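You operate a simulated robot arm through the tools that you are given. There is no shell and no other tool. Be economical: measure what you need, move in short steps, check, and stop when the job is done.

Carry out the task below with a simulated robot arm. There is one attempt and no reset: what you move stays moved.

TASK
Put the 7.0 bolt wedge from the top of the sideboard on the beige plate and the 4.7 bolt wedge on top of the blue tub.

It is judged by the outcome, as a careful person would: the job done as asked, and still so three seconds after it is handed in. It fails if anything else is knocked over, pushed out of place, dropped, spilled or broken.

THE ROBOT
A 7-joint arm with a two-finger parallel gripper, fixed in place. Base frame: the origin is at the foot of the arm, x ahead of it, y to its left, z up; the work surface is at about z = 90. Lengths are in cm, angles in degrees, forces in N, time in s.
With the tool pointing down near the work surface it reaches from about 30 to 68 cm from the base axis. Its first joint turns from -66.0 to 66.0 degrees. Payload 1.57 kg.
Tool frame: the origin (TCP) lies between the finger pads and is the grasp point; the fingertips stand 3 cm ahead of it; z points along the fingers, y is the line along which they close. The gripper opens to 11 cm. The fingers are 2.4 cm wide and 1.2 cm thick; the gripper's body (4.8 by 11.2 cm) begins 7.8 cm behind the TCP.
Orientation is told as [roll, pitch, yaw] about the base's x, y, z axes, in that order, counted from this pose: with the fingers straight down and closing along the base's y, the tool's x points along the base's -x, its y along +y and its z along -z.

THE INTERFACE
- The arm moves only by the tool nudge_tool. Its argument "deltas" is one flat list of numbers, 7 for each row, row after row: the shift along the tool's x, y, z in units of 20 mm (1.0 is 20 mm), then the turn, a rotation vector about the tool's x, y, z in units of 5 degrees (1.0 is 5 degrees), then the gripper command, from -1 (fully open) to 1 (shut), values between in proportion. In form: [dx, dy, dz, rx, ry, rz, fingers, dx, dy, dz, rx, ry, rz, fingers, ...]. A call has 1 to 8 rows; each row shifts and turns the commanded pose from where the row before left it, along the tool's axes as they then stand. A call with a number of a shift or a turn outside -1 to 1 is refused whole. A row lasts 0.2 s, in which the tool goes at most 5 cm and 8.6 degrees; a call with a longer step from one row to the next is refused whole, and so is a gripper value outside its range. A pose out of reach is approached as far as the arm can. The call stops where the force on the tool passes 40 N (or 10 N more than at its start, if that is more) or the arm is blocked; 0.2 s more then pass. The fingers move at their own pace (about 10.8 cm/s each) and stop on an object; they squeeze with about 33 N. The grip force told is the motor's: it shows also when the fingers shut on nothing. Time passes only in rows, and 0.2 s behind the last, so rows that do not move let the fingers close. It gives the time, the measured TCP pose, the force on the tool (base axes), the opening and the grip force at its end, in the units of the frame above (readings bear some noise).
- Cameras (640 x 400 px; columns grow to the right, rows downward): "scene" is fixed at [17.52, -39.22, 141.7]; the picture's right is [0.72, -0.69, 0.00], its down [-0.30, -0.31, -0.90] and it looks along [0.63, 0.65, -0.44] (base axes); focal length 304 px, centre (320, 200). "wrist" rides on the gripper at [-3.6, 0, -8] in the tool frame; the picture's right is [0.00, -1.00, 0.00], its down [0.97, 0.00, -0.24] and it looks along [0.24, 0.00, 0.97] (tool axes); focal length 218 px, centre (320, 200).
- camera(camera): a new picture of that camera. No time passes.
- pixel_to_xyz(camera, pixels): there is no depth. For up to 12 entries [column, row, z] of the newest picture of that camera ("zoom" is the newest enlarged one), the place [x, y] in the base frame at which the ray of that pixel passes the height z, good to about 0.2 cm. No time passes.
- zoom(camera, box): a new picture of the part [left, top, right, bottom] of that camera's present view, enlarged. No time passes.
- sign_off(): hands the job in; it is judged then, once.

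Work in short steps. Measure before you move; look again where a grasp or a placing could have gone wrong, and mend it. You have 60 turns and 20 pictures in all, the two below and enlarged ones among them. Open the gripper and draw the arm clear of the work before you hand the job in, unless the task says otherwise; then end with one line.

The tools are called after ">>>" as a command line: name --argument value ..., lists and objects as JSON in quotes. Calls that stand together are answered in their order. nudge_tool: Moves the arm, as the interface text tells. Its arguments: {"type":"object","properties":{"deltas":{"type":"array"}},"required":["deltas"]} The other tools are called the same way: camera (camera) takes a picture; pixel_to_xyz (camera, pixels) gives the place at which the rays of pixels pass given heights; zoom (camera, box) takes an enlarged picture of a part of a camera's view; sign_off () hands the job in.

At the start:

```text
time_s: 0.0
position: [35.14, -7.68, 127.48]
orientation: [-0.1, 0.0, 0.0]
force: [-0.2, 0.6, -0.9]
finger_gap: 10.99
grip_force: 0.0
```

scene: 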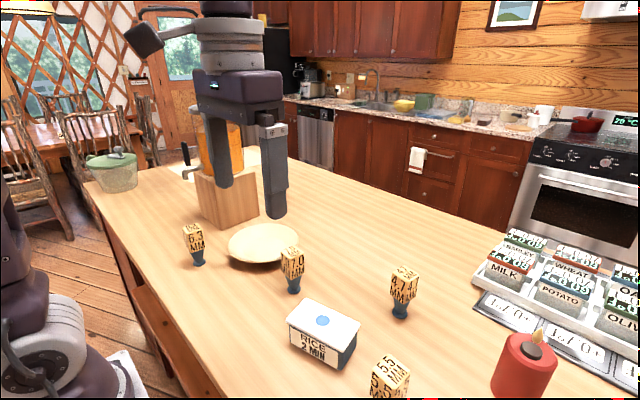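
wrist: 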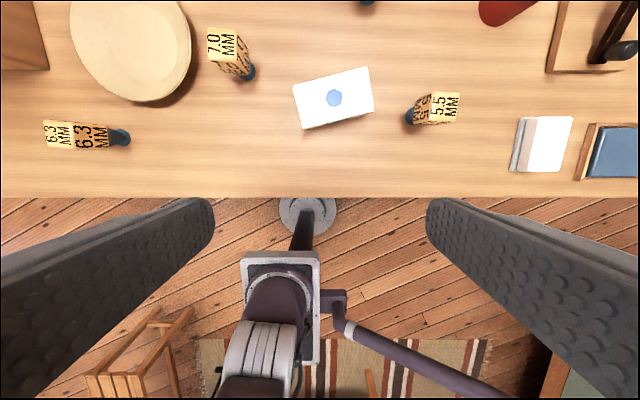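

The pictures show the wedges 6.3, 7.0, 4.7 and 5.5, the plate and a white-topped box; I can't tell yet which is the blue tub. I zoom in for detail.

>>> zoom --camera "scene" --box '[170, 200, 450, 400]'

>>> zoom --camera "wrist" --box '[380, 0, 640, 200]'

```text
2.00 times, centred on (310, 300) of scene
```

zoom: 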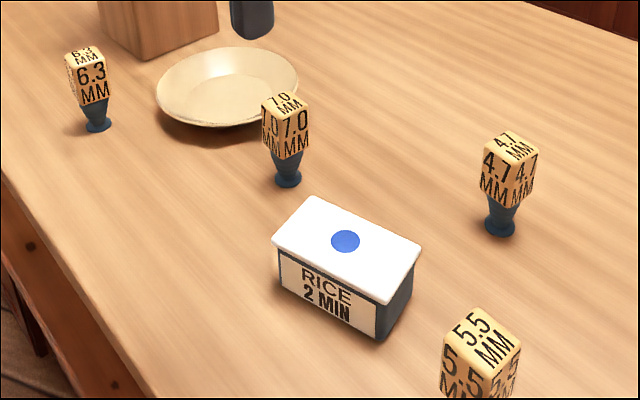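

```text
2.00 times, centred on (510, 100) of wrist
```

zoom: 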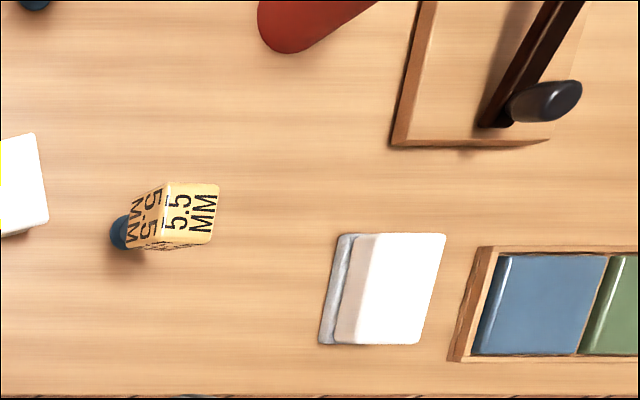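

The box labelled RICE has a slate-blue body and a blue dot, but there is also a blue item in a tray to the right in the wrist view. I shift right and slightly forward at height to see that.

>>> nudge_tool --deltas '[-0.5, -1, 0, 0, 0, 0, -1, -0.5, -1, 0, 0, 0, 0, -1, -0.5, -1, 0, 0, 0, 0, -1, -0.5, -1, 0, 0, 0, 0, -1, 0, -1, 0, 0, 0, 0, -1, 0, -1, 0, 0, 0, 0, -1, 0, -1, 0, 0, 0, 0, -1]'

>>> camera --camera "wrist"

```text
time_s: 1.6
position: [39.41, -21.69, 127.44]
orientation: [0.0, 0.0, 0.0]
force: [-0.5, 0.2, 0.6]
finger_gap: 11.01
grip_force: 0.1
```

```text
15 pictures are left
```

wrist: 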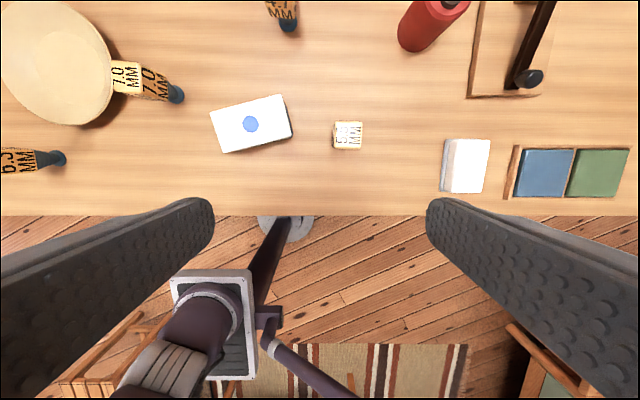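

>>> zoom --camera "wrist" --box '[420, 90, 640, 230]'

>>> zoom --camera "scene" --box '[460, 220, 640, 400]'

```text
2.86 times, centred on (530, 160) of wrist
```

zoom: 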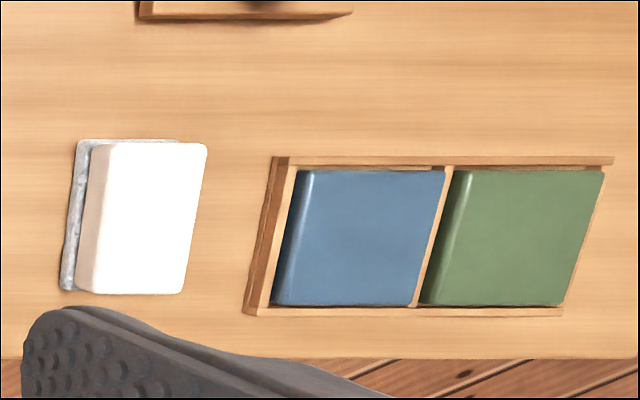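

```text
2.22 times, centred on (550, 310) of scene
```

zoom: 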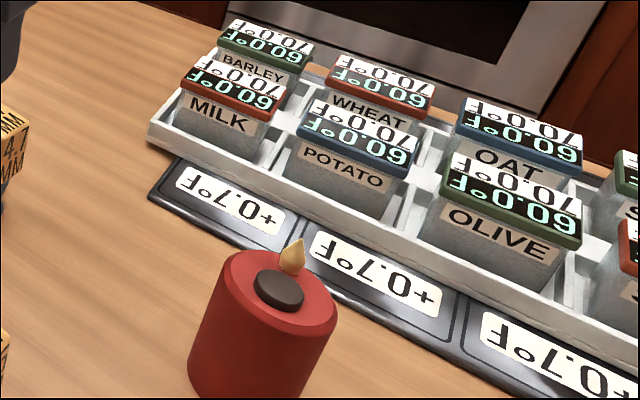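

The tray on the right holds a blue and a green block-like container. I measure the candidates and move closer to see them properly.

>>> pixel_to_xyz --camera "wrist" --pixels '[[516, 197, 98], [575, 150, 98], [516, 197, 90], [630, 148, 90], [465, 165, 98], [250, 124, 98], [212, 155, 97], [292, 133, 97], [347, 130, 100], [288, 26, 90], [178, 95, 90], [60, 158, 90]]'

>>> nudge_tool --deltas '[0, -1, 0, 0, 0, 0, -1, 0, -1, 0, 0, 0, 0, -1, 0, -1, 0, 0, 0, 0, -1, 0, -1, 0, 0, 0, 0, -1, 0, -1, 0, 0, 0, 0, -1, 0, -1, 0, 0, 0, 0, -1, 0, -1, 0, 0, 0, 0, -1, 0, -1, 0, 0, 0, 0, -1]'

>>> camera --camera "wrist"

```text
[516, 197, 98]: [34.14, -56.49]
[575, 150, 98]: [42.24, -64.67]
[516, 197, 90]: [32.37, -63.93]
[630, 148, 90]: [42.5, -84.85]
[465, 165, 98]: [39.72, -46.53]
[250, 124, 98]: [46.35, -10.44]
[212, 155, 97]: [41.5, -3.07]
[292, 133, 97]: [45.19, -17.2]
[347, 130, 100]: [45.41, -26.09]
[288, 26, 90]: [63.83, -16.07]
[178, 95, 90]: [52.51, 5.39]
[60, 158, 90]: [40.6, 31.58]
```

```text
time_s: 3.4
position: [39.21, -32.15, 127.39]
orientation: [-0.1, -0.1, -0.2]
force: [0.3, 0.7, 0.1]
finger_gap: 11.02
grip_force: 0.0
out of reach, approached as far as the arm can: row 5, 6, 7, 8
```

```text
12 pictures are left
```

wrist: 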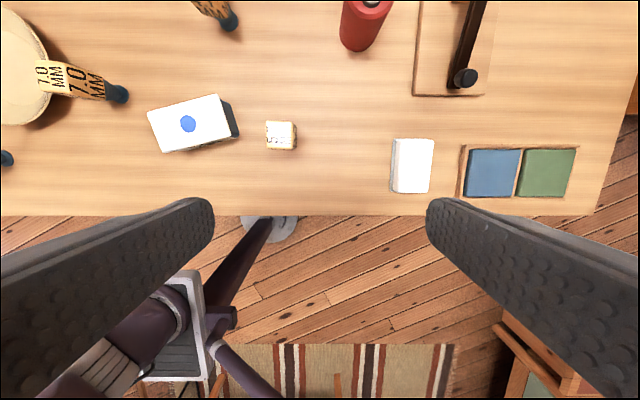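

The triangulation between the two wrist pictures puts the tray items at z≈91.6 and y≈-67: flat, and out of reach. The RICE container (z top ≈97, dark blue body, blue dot) is therefore the blue tub. Now I zoom in on both wedges to measure.

>>> zoom --camera "scene" --box '[270, 230, 430, 330]'

```text
4.00 times, centred on (350, 280) of scene
```

zoom: 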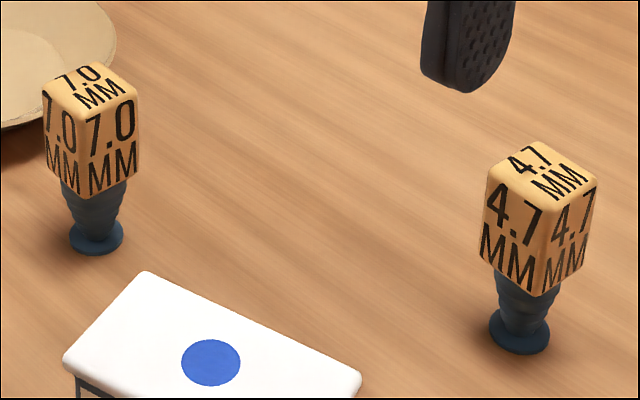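

>>> pixel_to_xyz --camera "zoom" --pixels '[[96, 236, 90.4], [90, 91, 99], [90, 91, 100], [90, 91, 101], [520, 332, 90.4], [541, 172, 99], [541, 172, 100], [541, 172, 101], [70, 236, 90.4], [122, 236, 90.4], [211, 363, 97], [211, 363, 96]]'

>>> pixel_to_xyz --camera "zoom" --pixels '[[44, 97, 100], [90, 64, 100], [138, 94, 100], [88, 118, 100], [485, 175, 100], [542, 141, 100], [597, 183, 100], [548, 212, 100], [145, 271, 97], [64, 355, 97], [361, 377, 97]]'

```text
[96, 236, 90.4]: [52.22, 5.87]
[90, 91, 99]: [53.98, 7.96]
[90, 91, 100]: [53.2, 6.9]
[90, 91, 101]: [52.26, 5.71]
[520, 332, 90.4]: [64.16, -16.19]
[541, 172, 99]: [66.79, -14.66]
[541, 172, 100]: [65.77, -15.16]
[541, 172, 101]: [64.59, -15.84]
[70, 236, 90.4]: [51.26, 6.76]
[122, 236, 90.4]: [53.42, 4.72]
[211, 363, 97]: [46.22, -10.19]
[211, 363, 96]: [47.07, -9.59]
```

```text
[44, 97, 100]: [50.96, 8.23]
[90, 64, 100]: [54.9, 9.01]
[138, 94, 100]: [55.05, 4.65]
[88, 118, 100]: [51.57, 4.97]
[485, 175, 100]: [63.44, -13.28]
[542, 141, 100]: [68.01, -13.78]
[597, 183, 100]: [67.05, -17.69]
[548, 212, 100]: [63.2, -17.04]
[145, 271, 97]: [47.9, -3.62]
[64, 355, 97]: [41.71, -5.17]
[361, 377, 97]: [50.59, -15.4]
```

Wedge tops are at z≈101: 7.0 stands at about (52.3, 5.8) and 4.7 at (64.3, -16.0), both with about 4 cm blocks nearly square to the base axes. The tub lid centre is about (46.2, -10.2) at z 97. I start with 7.0 and travel toward it at height.

>>> nudge_tool --deltas '[-0.4, 1, 0, 0, 0, 0, -0.3, -0.4, 1, 0, 0, 0, 0, -0.3, -0.4, 1, 0, 0, 0, 0, -0.3, -0.4, 1, 0, 0, 0, 0, -0.3, -0.4, 1, 0, 0, 0, 0, -0.3, -0.4, 1, 0, 0, 0, 0, -0.3, -0.4, 1, 0, 0, 0, 0, -0.3, -0.4, 1, 0, 0, 0, 0, -0.3]'

>>> nudge_tool --deltas '[-0.4, 1, 0.5, 0, 0, 0, -0.3, -0.4, 1, 0.5, 0, 0, 0, -0.3, -0.4, 1, 0.5, 0, 0, 0, -0.3, -0.4, 1, 0.5, 0, 0, 0, -0.3, -0.4, 1, 0.5, 0, 0, 0, -0.3, -0.4, 1, 0.5, 0, 0, 0, -0.3, -0.4, 1, 0.5, 0, 0, 0, -0.3, -0.4, 1, 0.5, 0, 0, 0, -0.3]'

```text
time_s: 5.2
position: [45.86, -16.27, 127.46]
orientation: [-0.1, 0.0, -0.1]
force: [0.3, -0.4, 0.2]
finger_gap: 7.15
grip_force: 0.1
```

```text
time_s: 7.0
position: [52.14, -0.18, 119.31]
orientation: [-0.1, 0.1, 0.0]
force: [0.9, 0.2, 0.0]
finger_gap: 7.13
grip_force: 0.1
```

Now at (52.1, -0.2, 119.3) with the gap at 7.1. I move over the 7.0 wedge at y 5.8, z≈112, and look with the wrist camera.

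>>> nudge_tool --deltas '[0, 1, 1, 0, 0, 0, -0.3, 0, 1, 1, 0, 0, 0, -0.3, 0, 1, 1, 0, 0, 0, -0.3, 0, 0, 0.65, 0, 0, 0, -0.3]'

>>> camera --camera "wrist"

```text
time_s: 8.0
position: [52.02, 5.82, 112.03]
orientation: [0.0, 0.1, 0.0]
force: [0.7, -0.1, -0.5]
finger_gap: 7.15
grip_force: 0.0
```

```text
10 pictures are left
```

wrist: 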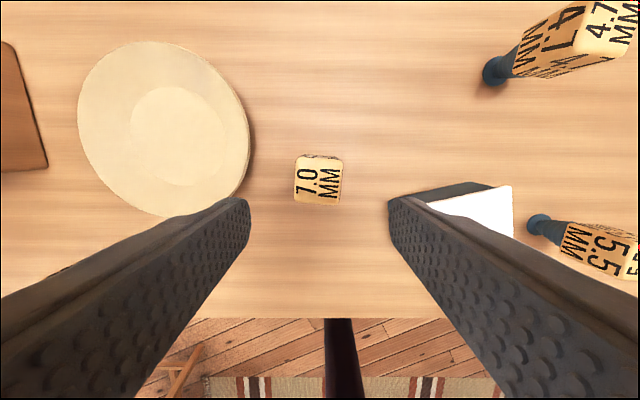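

The 7.0 top spans (294–342, 157–206), and the plate's flat centre is around (177,136). I measure both.

>>> pixel_to_xyz --camera "wrist" --pixels '[[318, 181, 101], [295, 160, 101], [342, 160, 101], [294, 203, 101], [340, 206, 101], [177, 136, 91], [130, 136, 91], [225, 136, 91], [163, 129, 92.5], [80, 120, 92.5], [250, 150, 92.5], [495, 72, 90]]'

```text
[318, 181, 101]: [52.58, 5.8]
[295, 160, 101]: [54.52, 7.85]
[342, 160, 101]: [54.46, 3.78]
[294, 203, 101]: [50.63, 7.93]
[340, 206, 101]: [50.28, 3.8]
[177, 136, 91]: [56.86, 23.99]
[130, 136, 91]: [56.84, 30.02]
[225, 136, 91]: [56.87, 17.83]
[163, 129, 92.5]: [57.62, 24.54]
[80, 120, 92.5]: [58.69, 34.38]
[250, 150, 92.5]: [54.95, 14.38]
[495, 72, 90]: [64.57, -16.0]
```

Wedge centre is about (52.45, 5.85), square to the tool. I descend to z≈98, then close.

>>> nudge_tool --deltas '[-0.2, 0, 1, 0, 0, 0, -0.3, 0, 0, 1, 0, 0, 0, -0.3, 0, 0, 1, 0, 0, 0, -0.3, 0, 0, 1, 0, 0, 0, -0.3, 0, 0, 1, 0, 0, 0, -0.3, 0, 0, 1, 0, 0, 0, -0.3, 0, 0, 0.9, 0, 0, 0, -0.3]'

>>> nudge_tool --deltas '[0, 0, 0, 0, 0, 0, 0.5, 0, 0, 0, 0, 0, 0, 1, 0, 0, 0, 0, 0, 0, 1]'

>>> pixel_to_xyz --camera "scene" --pixels '[[263, 244, 92], [263, 244, 91]]'

```text
time_s: 9.6
position: [52.58, 5.89, 98.14]
orientation: [0.0, 0.0, 0.0]
force: [-0.1, 0.5, 0.1]
finger_gap: 7.17
grip_force: 0.2
```

```text
time_s: 10.4
position: [52.48, 5.87, 98.23]
orientation: [0.0, -0.1, 0.0]
force: [-0.3, 0.1, 0.2]
finger_gap: 4.31
grip_force: 32.4
```

```text
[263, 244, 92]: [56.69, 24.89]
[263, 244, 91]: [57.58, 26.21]
```

Gripped at 4.3 cm with 32 N. I lift 8 cm, then carry to the plate centre (57, 24.2).

>>> nudge_tool --deltas '[0, 0, -0.5, 0, 0, 0, 1, 0, 0, -1, 0, 0, 0, 1, 0, 0, -1, 0, 0, 0, 1, 0, 0, -1, 0, 0, 0, 1, 0, 0, -0.5, 0, 0, 0, 1]'

>>> nudge_tool --deltas '[-0.2, 0.6, 0, 0, 0, 0, 1, -0.25, 1, 0, 0, 0, 0, 1, -0.3, 1, 0, 0, 0, 0, 1, -0.3, 1.0, 0, 0, 0, 0, 1, -0.3, 1, 0, 0, 0, 0, 1, -0.3, 1, 0, 0, 0, 0, 1, -0.3, 1, 0, 0, 0, 0, 1, -0.3, 1, 0, 0, 0, 0, 1]'

>>> nudge_tool --deltas '[0, 0.8, 0, 0, 0, 0, 1, 0, 0.75, 0, 0, 0, 0, 1, 0, 0, 1, 0, 0, 0, 1]'

>>> zoom --camera "scene" --box '[180, 150, 340, 290]'

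```text
time_s: 11.6
position: [52.38, 5.76, 106.31]
orientation: [0.0, 0.0, 0.0]
force: [-0.2, 0.5, -2.3]
finger_gap: 4.29
grip_force: 33.2
```

```text
time_s: 13.4
position: [56.95, 20.94, 106.16]
orientation: [0.0, -0.1, -0.1]
force: [-0.2, 0.0, -3.1]
finger_gap: 4.27
grip_force: 33.1
```

```text
time_s: 14.2
position: [57.07, 24.08, 104.17]
orientation: [0.0, 0.1, 0.0]
force: [1.1, -0.1, -2.5]
finger_gap: 4.25
grip_force: 33.1
```

```text
2.86 times, centred on (260, 220) of scene
```

zoom: 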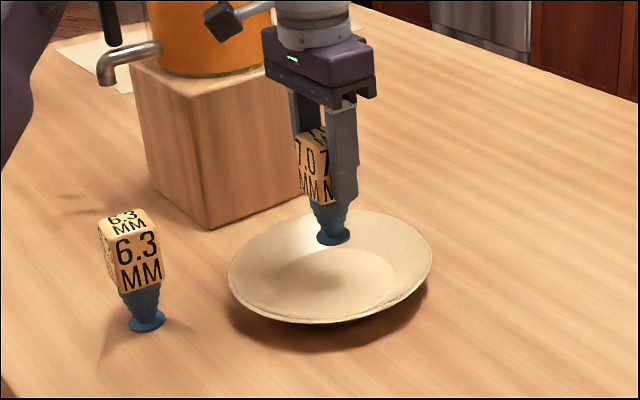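

The foot hangs over the flat centre of the plate, with its bottom at about z 96. I lower gradually, watching the force.

>>> nudge_tool --deltas '[0, 0, 0.6, 0, 0, 0, 1, 0, 0, 0.6, 0, 0, 0, 1, 0, 0, 0.4, 0, 0, 0, 1, 0, 0, 0, 0, 0, 0, 1]'

>>> nudge_tool --deltas '[0, 0, 0.2, 0, 0, 0, 1, 0, 0, 0.1, 0, 0, 0, 1]'

```text
time_s: 15.2
position: [57.08, 24.19, 101.02]
orientation: [0.0, 0.0, 0.0]
force: [-0.4, -1.0, -2.1]
finger_gap: 4.28
grip_force: 32.5
```

```text
time_s: 15.8
position: [57.05, 24.06, 100.47]
orientation: [0.0, 0.0, 0.1]
force: [0.2, -0.6, -2.4]
finger_gap: 4.25
grip_force: 33.2
```

>>> nudge_tool --deltas '[0, 0, 0.15, 0, 0, 0, 1, 0, 0, 0.1, 0, 0, 0, 1]'

>>> nudge_tool --deltas '[0, 0, 0.1, 0, 0, 0, 1, 0, 0, 0.05, 0, 0, 0, 1]'

>>> zoom --camera "scene" --box '[220, 190, 320, 270]'

```text
time_s: 16.4
position: [57.16, 24.21, 99.93]
orientation: [0.0, -0.1, 0.1]
force: [-0.2, -0.6, -3.3]
finger_gap: 4.22
grip_force: 33.0
```

```text
time_s: 17.0
position: [57.2, 24.23, 99.61]
orientation: [0.0, 0.0, 0.0]
force: [-0.3, -0.5, -2.3]
finger_gap: 4.22
grip_force: 33.5
```

```text
5.00 times, centred on (270, 230) of scene
```

zoom: 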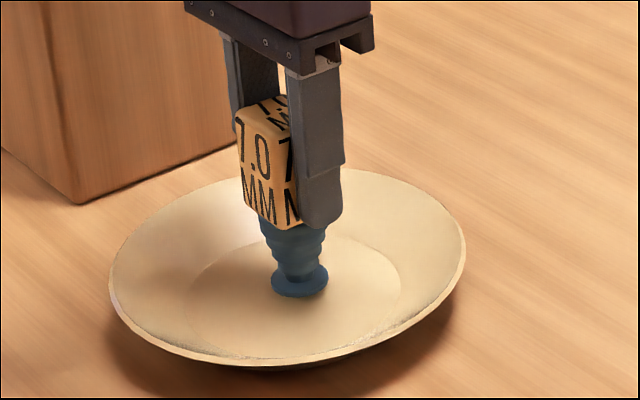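

The foot is inside the flat well, with no contact yet (force still -2.3). I continue in 2 mm steps.

>>> nudge_tool --deltas '[0, 0, 0.1, 0, 0, 0, 1, 0, 0, 0.05, 0, 0, 0, 1]'

>>> nudge_tool --deltas '[0, 0, 0.1, 0, 0, 0, 1, 0, 0, 0.0, 0, 0, 0, 1]'

```text
time_s: 17.6
position: [57.07, 24.19, 99.36]
orientation: [0.1, 0.0, 0.0]
force: [0.1, 0.1, -2.3]
finger_gap: 4.26
grip_force: 32.7
```

```text
time_s: 18.2
position: [57.15, 24.15, 99.07]
orientation: [0.0, 0.1, -0.1]
force: [0.2, 0.3, -1.3]
finger_gap: 4.23
grip_force: 33.0
```

>>> nudge_tool --deltas '[0, 0, 0.1, 0, 0, 0, 1, 0, 0, 0.0, 0, 0, 0, 1]'

>>> nudge_tool --deltas '[0, 0, 0.05, 0, 0, 0, 1, 0, 0, 0.0, 0, 0, 0, 1]'

```text
time_s: 18.8
position: [56.96, 24.24, 98.97]
orientation: [0.0, -0.1, 0.0]
force: [-2.6, -1.1, 9.0]
finger_gap: 4.23
grip_force: 32.9
```

```text
time_s: 19.4
position: [57.04, 24.1, 98.98]
orientation: [0.0, -0.2, 0.0]
force: [-6.3, -2.4, 31.8]
finger_gap: 4.22
grip_force: 32.9
```

Contact (+32 N at z 98.98). I back off 1 mm to relieve the load, open to 7 cm and lift.

>>> nudge_tool --deltas '[0, 0, -0.06, 0, 0, 0, 1, 0, 0, 0, 0, 0, 0, 1]'

>>> nudge_tool --deltas '[0, 0, 0, 0, 0, 0, 0.1, 0, 0, 0, 0, 0, 0, -0.1, 0, 0, 0, 0, 0, 0, -0.3, 0, 0, -0.5, 0, 0, 0, -0.3, 0, 0, -1, 0, 0, 0, -0.3, 0, 0, -1, 0, 0, 0, -0.3, 0, 0, -1, 0, 0, 0, -0.3]'

>>> nudge_tool --deltas '[0, 0, -1, 0, 0, 0, -0.3, 0, 0, -1, 0, 0, 0, -0.3, 0, -1, 0, 0, 0, 0, -0.3, 0, -1, 0, 0, 0, 0, -0.3, 0, -1, 0, 0, 0, 0, -0.3, 0, -1, 0, 0, 0, 0, -0.3, 0, -1, 0, 0, 0, 0, -0.3, 0, -1, 0, 0, 0, 0, -0.3]'

>>> camera --camera "scene"

```text
time_s: 20.0
position: [57.0, 24.24, 98.98]
orientation: [0.0, -0.1, 0.0]
force: [1.2, -1.3, 23.6]
finger_gap: 4.22
grip_force: 32.6
```

```text
time_s: 21.6
position: [57.03, 24.31, 105.95]
orientation: [0.1, 0.1, 0.0]
force: [-0.5, -0.3, -0.5]
finger_gap: 7.15
grip_force: 0.0
```

```text
time_s: 23.4
position: [56.9, 12.17, 109.99]
orientation: [0.1, -0.1, 0.0]
force: [-0.8, -0.2, 0.1]
finger_gap: 7.16
grip_force: 0.1
```

```text
7 pictures are left
```

scene: 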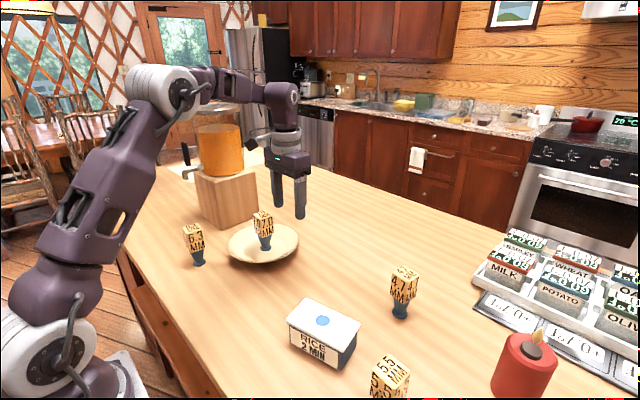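

7.0 stands upright on the plate at (264,232). Next I travel to the 4.7 wedge at about (64.4, -16), keeping z≈110.

>>> nudge_tool --deltas '[0, -1, 0, 0, 0, 0, -0.3, 0, -1, 0, 0, 0, 0, -0.3, 0, -1, 0, 0, 0, 0, -0.3, 0, -1, 0, 0, 0, 0, -0.3, -0.3, -1, 0, 0, 0, 0, -0.3, -0.3, -1, 0, 0, 0, 0, -0.3, -0.3, -1, 0, 0, 0, 0, -0.3, -0.3, -1, 0, 0, 0, 0, -0.3]'

>>> nudge_tool --deltas '[-0.4, -1, 0, 0, 0, 0, -0.3, -0.4, -1, 0, 0, 0, 0, -0.3, -0.4, -1, 0, 0, 0, 0, -0.3, -0.4, -1, 0, 0, 0, 0, -0.3, -0.4, -1, 0, 0, 0, 0, -0.3, -0.4, -1, 0, 0, 0, 0, -0.3]'

>>> camera --camera "wrist"

```text
time_s: 25.2
position: [59.41, -3.86, 109.93]
orientation: [0.0, 0.0, 0.1]
force: [0.5, 0.9, -0.1]
finger_gap: 7.18
grip_force: 0.1
```

```text
time_s: 26.6
position: [63.3, -13.88, 109.95]
orientation: [-0.1, -0.1, -0.1]
force: [-0.2, 0.2, 0.0]
finger_gap: 7.16
grip_force: 0.1
out of reach, approached as far as the arm can: row 6
```

```text
6 pictures are left
```

wrist: 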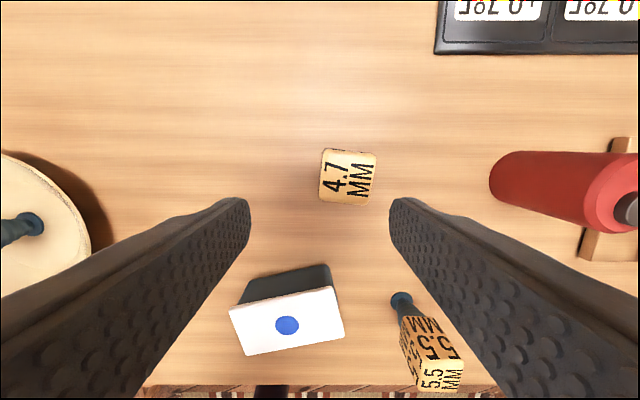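

>>> pixel_to_xyz --camera "wrist" --pixels '[[348, 178, 101], [323, 151, 101], [376, 155, 101], [320, 200, 101], [369, 205, 101], [287, 325, 97], [229, 307, 97], [333, 287, 97], [345, 335, 97], [247, 355, 97]]'

```text
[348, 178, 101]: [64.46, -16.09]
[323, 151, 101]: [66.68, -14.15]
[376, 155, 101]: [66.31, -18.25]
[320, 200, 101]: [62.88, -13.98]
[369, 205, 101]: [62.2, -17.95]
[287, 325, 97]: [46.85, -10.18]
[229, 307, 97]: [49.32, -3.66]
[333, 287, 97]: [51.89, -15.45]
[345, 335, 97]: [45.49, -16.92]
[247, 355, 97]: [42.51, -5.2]
```

The wedge centre is (64.5, -16.1), yaw about -5°. I turn 5°, lower to z≈105 (tips just above the tops), then align where reach is better.

>>> nudge_tool --deltas '[0, 0, 1, 0, 0, 1, -0.3, 0, 0, 1, 0, 0, 0, -0.3, 0, 0, 0.4, 0, 0, 0, -0.3, 0, -0.5, 0, 0, 0, 0, -0.3, 0, -0.5, 0, 0, 0, 0, -0.3, -0.4, 0, 0, 0, 0, 0, -0.3]'

```text
time_s: 28.0
position: [64.06, -16.0, 105.01]
orientation: [0.0, 0.0, -5.0]
force: [-0.9, -0.4, -0.2]
finger_gap: 7.18
grip_force: 0.0
```

>>> nudge_tool --deltas '[-0.2, 0, 0.4, 0, 0, 0, -0.3, 0, 0, 1, 0, 0, 0, -0.3, 0, 0, 1, 0, 0, 0, -0.3, 0, 0, 1, 0, 0, 0, -0.3, 0, 0, 0, 0, 0, 0, -0.3]'

>>> nudge_tool --deltas '[0, 0, 0, 0, 0, 0, 0.5, 0, 0, 0, 0, 0, 0, 1, 0, 0, 0, 0, 0, 0, 1]'

```text
time_s: 29.2
position: [64.47, -15.92, 98.29]
orientation: [-0.1, 0.0, -5.0]
force: [-0.5, -0.3, -0.5]
finger_gap: 7.14
grip_force: 0.1
```

```text
time_s: 30.0
position: [64.39, -16.02, 98.39]
orientation: [0.0, 0.0, -4.9]
force: [-0.2, -0.1, 0.0]
finger_gap: 4.24
grip_force: 33.0
```

Gripped (4.24 cm, 33 N). I lift 10 cm, drawing inward, then carry to the tub centre (46.7, -10.2).

>>> nudge_tool --deltas '[0, 0, -0.5, 0, 0, 0, 1, 0, 0, -1, 0, 0, 0, 1, 0.3, 0, -1, 0, 0, 0, 1, 0.5, 0, -1, 0, 0, 0, 1, 0.5, 0, -1, 0, 0, 0, 1, 0.5, 0, -0.5, 0, 0, 0, 1]'

>>> nudge_tool --deltas '[0.9, 0.26, 0, 0, 0, 0, 1, 0.9, 0.26, 0, 0, 0, 0, 1, 0.9, 0.26, 0, 0, 0, 0, 1, 0.9, 0.26, 0, 0, 0, 0, 1, 0.9, 0.26, 0, 0, 0, 0, 1, 0.9, 0.26, 0, 0, 0, 0, 1, 0.9, 0.26, 0, 0, 0, 0, 1, 0.9, 0.26, 0, 0, 0, 0, 1]'

>>> zoom --camera "scene" --box '[250, 250, 410, 380]'

```text
time_s: 31.4
position: [60.97, -15.85, 108.28]
orientation: [0.1, 0.0, -5.0]
force: [-0.6, 0.3, -2.6]
finger_gap: 4.24
grip_force: 33.3
```

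```text
time_s: 33.2
position: [46.89, -10.21, 108.3]
orientation: [0.0, 0.0, -5.0]
force: [0.0, -0.2, -2.1]
finger_gap: 4.2
grip_force: 33.1
```

```text
3.08 times, centred on (330, 315) of scene
```

zoom: 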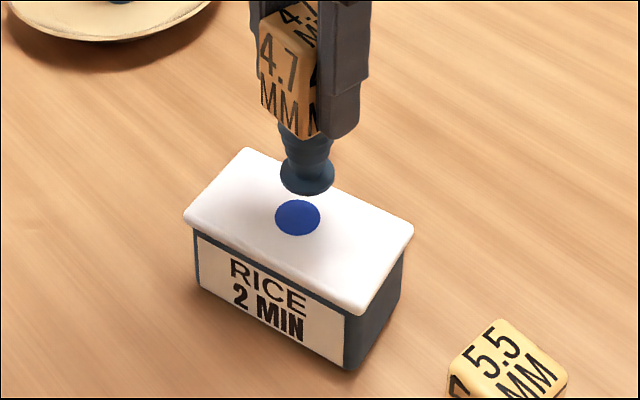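

The foot hangs above the blue dot. I lower to about z 106.3, then in small steps to contact.

>>> nudge_tool --deltas '[0, 0, 0.5, 0, 0, 0, 1, 0, 0, 0.4, 0, 0, 0, 1, 0, 0, 0, 0, 0, 0, 1]'

>>> nudge_tool --deltas '[0, 0, 0.15, 0, 0, 0, 1, 0, 0, 0, 0, 0, 0, 1]'

>>> nudge_tool --deltas '[0, 0, 0.1, 0, 0, 0, 1, 0, 0, 0, 0, 0, 0, 1]'

```text
time_s: 34.0
position: [46.87, -10.27, 106.41]
orientation: [0.1, 0.1, -4.9]
force: [0.9, 0.1, -2.2]
finger_gap: 4.17
grip_force: 33.2
```

```text
time_s: 34.6
position: [46.99, -10.22, 106.24]
orientation: [0.0, 0.0, -5.0]
force: [0.2, 0.7, -2.2]
finger_gap: 4.19
grip_force: 32.6
```

```text
time_s: 35.2
position: [46.87, -10.39, 106.02]
orientation: [0.0, 0.0, -5.0]
force: [0.2, 0.2, -2.9]
finger_gap: 4.19
grip_force: 33.1
```

>>> nudge_tool --deltas '[0, 0, 0.1, 0, 0, 0, 1, 0, 0, 0, 0, 0, 0, 1]'

>>> nudge_tool --deltas '[0, 0, 0.07, 0, 0, 0, 1, 0, 0, 0, 0, 0, 0, 1]'

>>> nudge_tool --deltas '[0, 0, 0.07, 0, 0, 0, 1, 0, 0, 0, 0, 0, 0, 1]'

```text
time_s: 35.8
position: [46.9, -10.23, 105.81]
orientation: [0.0, 0.0, -5.0]
force: [-0.5, 0.4, -1.2]
finger_gap: 4.17
grip_force: 32.8
```

```text
time_s: 36.4
position: [46.98, -10.25, 105.71]
orientation: [-0.1, 0.0, -5.0]
force: [-0.6, -1.6, -2.1]
finger_gap: 4.16
grip_force: 33.3
```

```text
time_s: 37.0
position: [46.84, -10.25, 105.66]
orientation: [0.0, 0.0, -5.1]
force: [0.4, 0.3, -1.7]
finger_gap: 4.17
grip_force: 32.6
```

>>> nudge_tool --deltas '[0, 0, 0.07, 0, 0, 0, 1, 0, 0, 0, 0, 0, 0, 1]'

>>> nudge_tool --deltas '[0, 0, 0.05, 0, 0, 0, 1, 0, 0, 0, 0, 0, 0, 1]'

```text
time_s: 37.6
position: [46.89, -10.23, 105.48]
orientation: [0.0, 0.0, -4.9]
force: [-0.2, -0.4, -1.5]
finger_gap: 4.17
grip_force: 32.7
```

```text
time_s: 38.2
position: [46.93, -10.19, 105.32]
orientation: [0.1, -0.1, -4.9]
force: [-0.4, -0.1, -1.7]
finger_gap: 4.16
grip_force: 33.2
```

No contact yet at z 105.3; I continue down.

>>> nudge_tool --deltas '[0, 0, 0.07, 0, 0, 0, 1, 0, 0, 0, 0, 0, 0, 1]'

>>> nudge_tool --deltas '[0, 0, 0.07, 0, 0, 0, 1, 0, 0, 0, 0, 0, 0, 1]'

```text
time_s: 38.8
position: [46.89, -10.17, 105.31]
orientation: [0.0, 0.0, -5.0]
force: [-0.3, 0.4, -2.0]
finger_gap: 4.18
grip_force: 32.7
```

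```text
time_s: 39.4
position: [46.8, -10.16, 105.08]
orientation: [0.0, 0.1, -5.0]
force: [0.3, -0.8, -1.9]
finger_gap: 4.18
grip_force: 32.8
```

>>> nudge_tool --deltas '[0, 0, 0.07, 0, 0, 0, 1, 0, 0, 0, 0, 0, 0, 1]'

>>> zoom --camera "scene" --box '[290, 290, 360, 340]'

```text
time_s: 40.0
position: [46.81, -10.24, 104.94]
orientation: [-0.1, -0.1, -5.0]
force: [-3.6, 3.1, 22.8]
finger_gap: 4.17
grip_force: 33.1
```

```text
8.00 times, centred on (325, 315) of scene
```

zoom: 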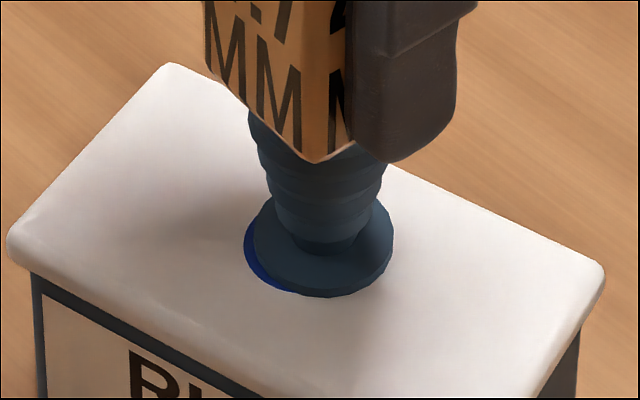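

Contact at z 104.94, with the foot resting on the lid near its centre. I relieve slightly, open, lift and draw clear.

>>> nudge_tool --deltas '[0, 0, -0.05, 0, 0, 0, 1, 0, 0, 0, 0, 0, 0, 1]'

>>> nudge_tool --deltas '[0, 0, 0, 0, 0, 0, 0.1, 0, 0, 0, 0, 0, 0, -0.1, 0, 0, 0, 0, 0, 0, -0.3, 0, 0, -0.5, 0, 0, 0, -0.3, 0, 0, -1, 0, 0, 0, -0.3, 0, 0, -1, 0, 0, 0, -0.3, 0, 0, -1, 0, 0, 0, -0.3, 0, 0, -1, 0, 0, 0, -0.3]'

>>> nudge_tool --deltas '[0, 0, -1, 0, 0, 0, -1, 0, 0, -1, 0, 0, 0, -1, 0, 0, -1, 0, 0, 0, -1, 0, 0, -1, 0, 0, 0, -1, 1, 0, 0, 0, 0, 0, -1, 1, 0, 0, 0, 0, 0, -1, 1, 0, 0, 0, 0, 0, -1, 1, 0, 0, 0, 0, 0, -1]'

>>> camera --camera "scene"

```text
time_s: 40.6
position: [46.84, -10.2, 105.07]
orientation: [0.0, 0.0, -5.0]
force: [2.1, 1.4, 6.2]
finger_gap: 4.18
grip_force: 33.4
```

```text
time_s: 42.4
position: [46.76, -10.18, 114.18]
orientation: [0.0, 0.0, -5.1]
force: [0.1, -0.2, -0.1]
finger_gap: 7.16
grip_force: 0.0
```

```text
time_s: 44.2
position: [38.71, -9.67, 121.88]
orientation: [-0.1, 0.0, -5.0]
force: [0.7, 0.4, -0.1]
finger_gap: 11.0
grip_force: 0.0
```

```text
3 pictures are left
```

scene: 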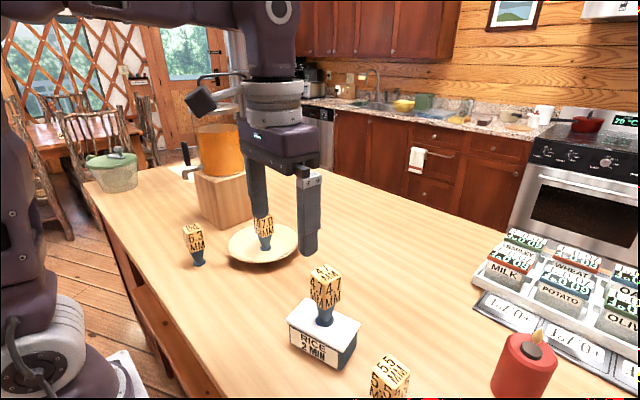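

Both wedges stand upright in place, nothing else has moved, and the arm is clear with the gripper open. I hand in.

>>> sign_off

```text
The job is handed in.
```

The 7.0 wedge stands on the beige plate and the 4.7 wedge stands on top of the blue tub; I took the tub to be the dark blue RICE container, since the other blue item was flat, in a tray and out of reach.
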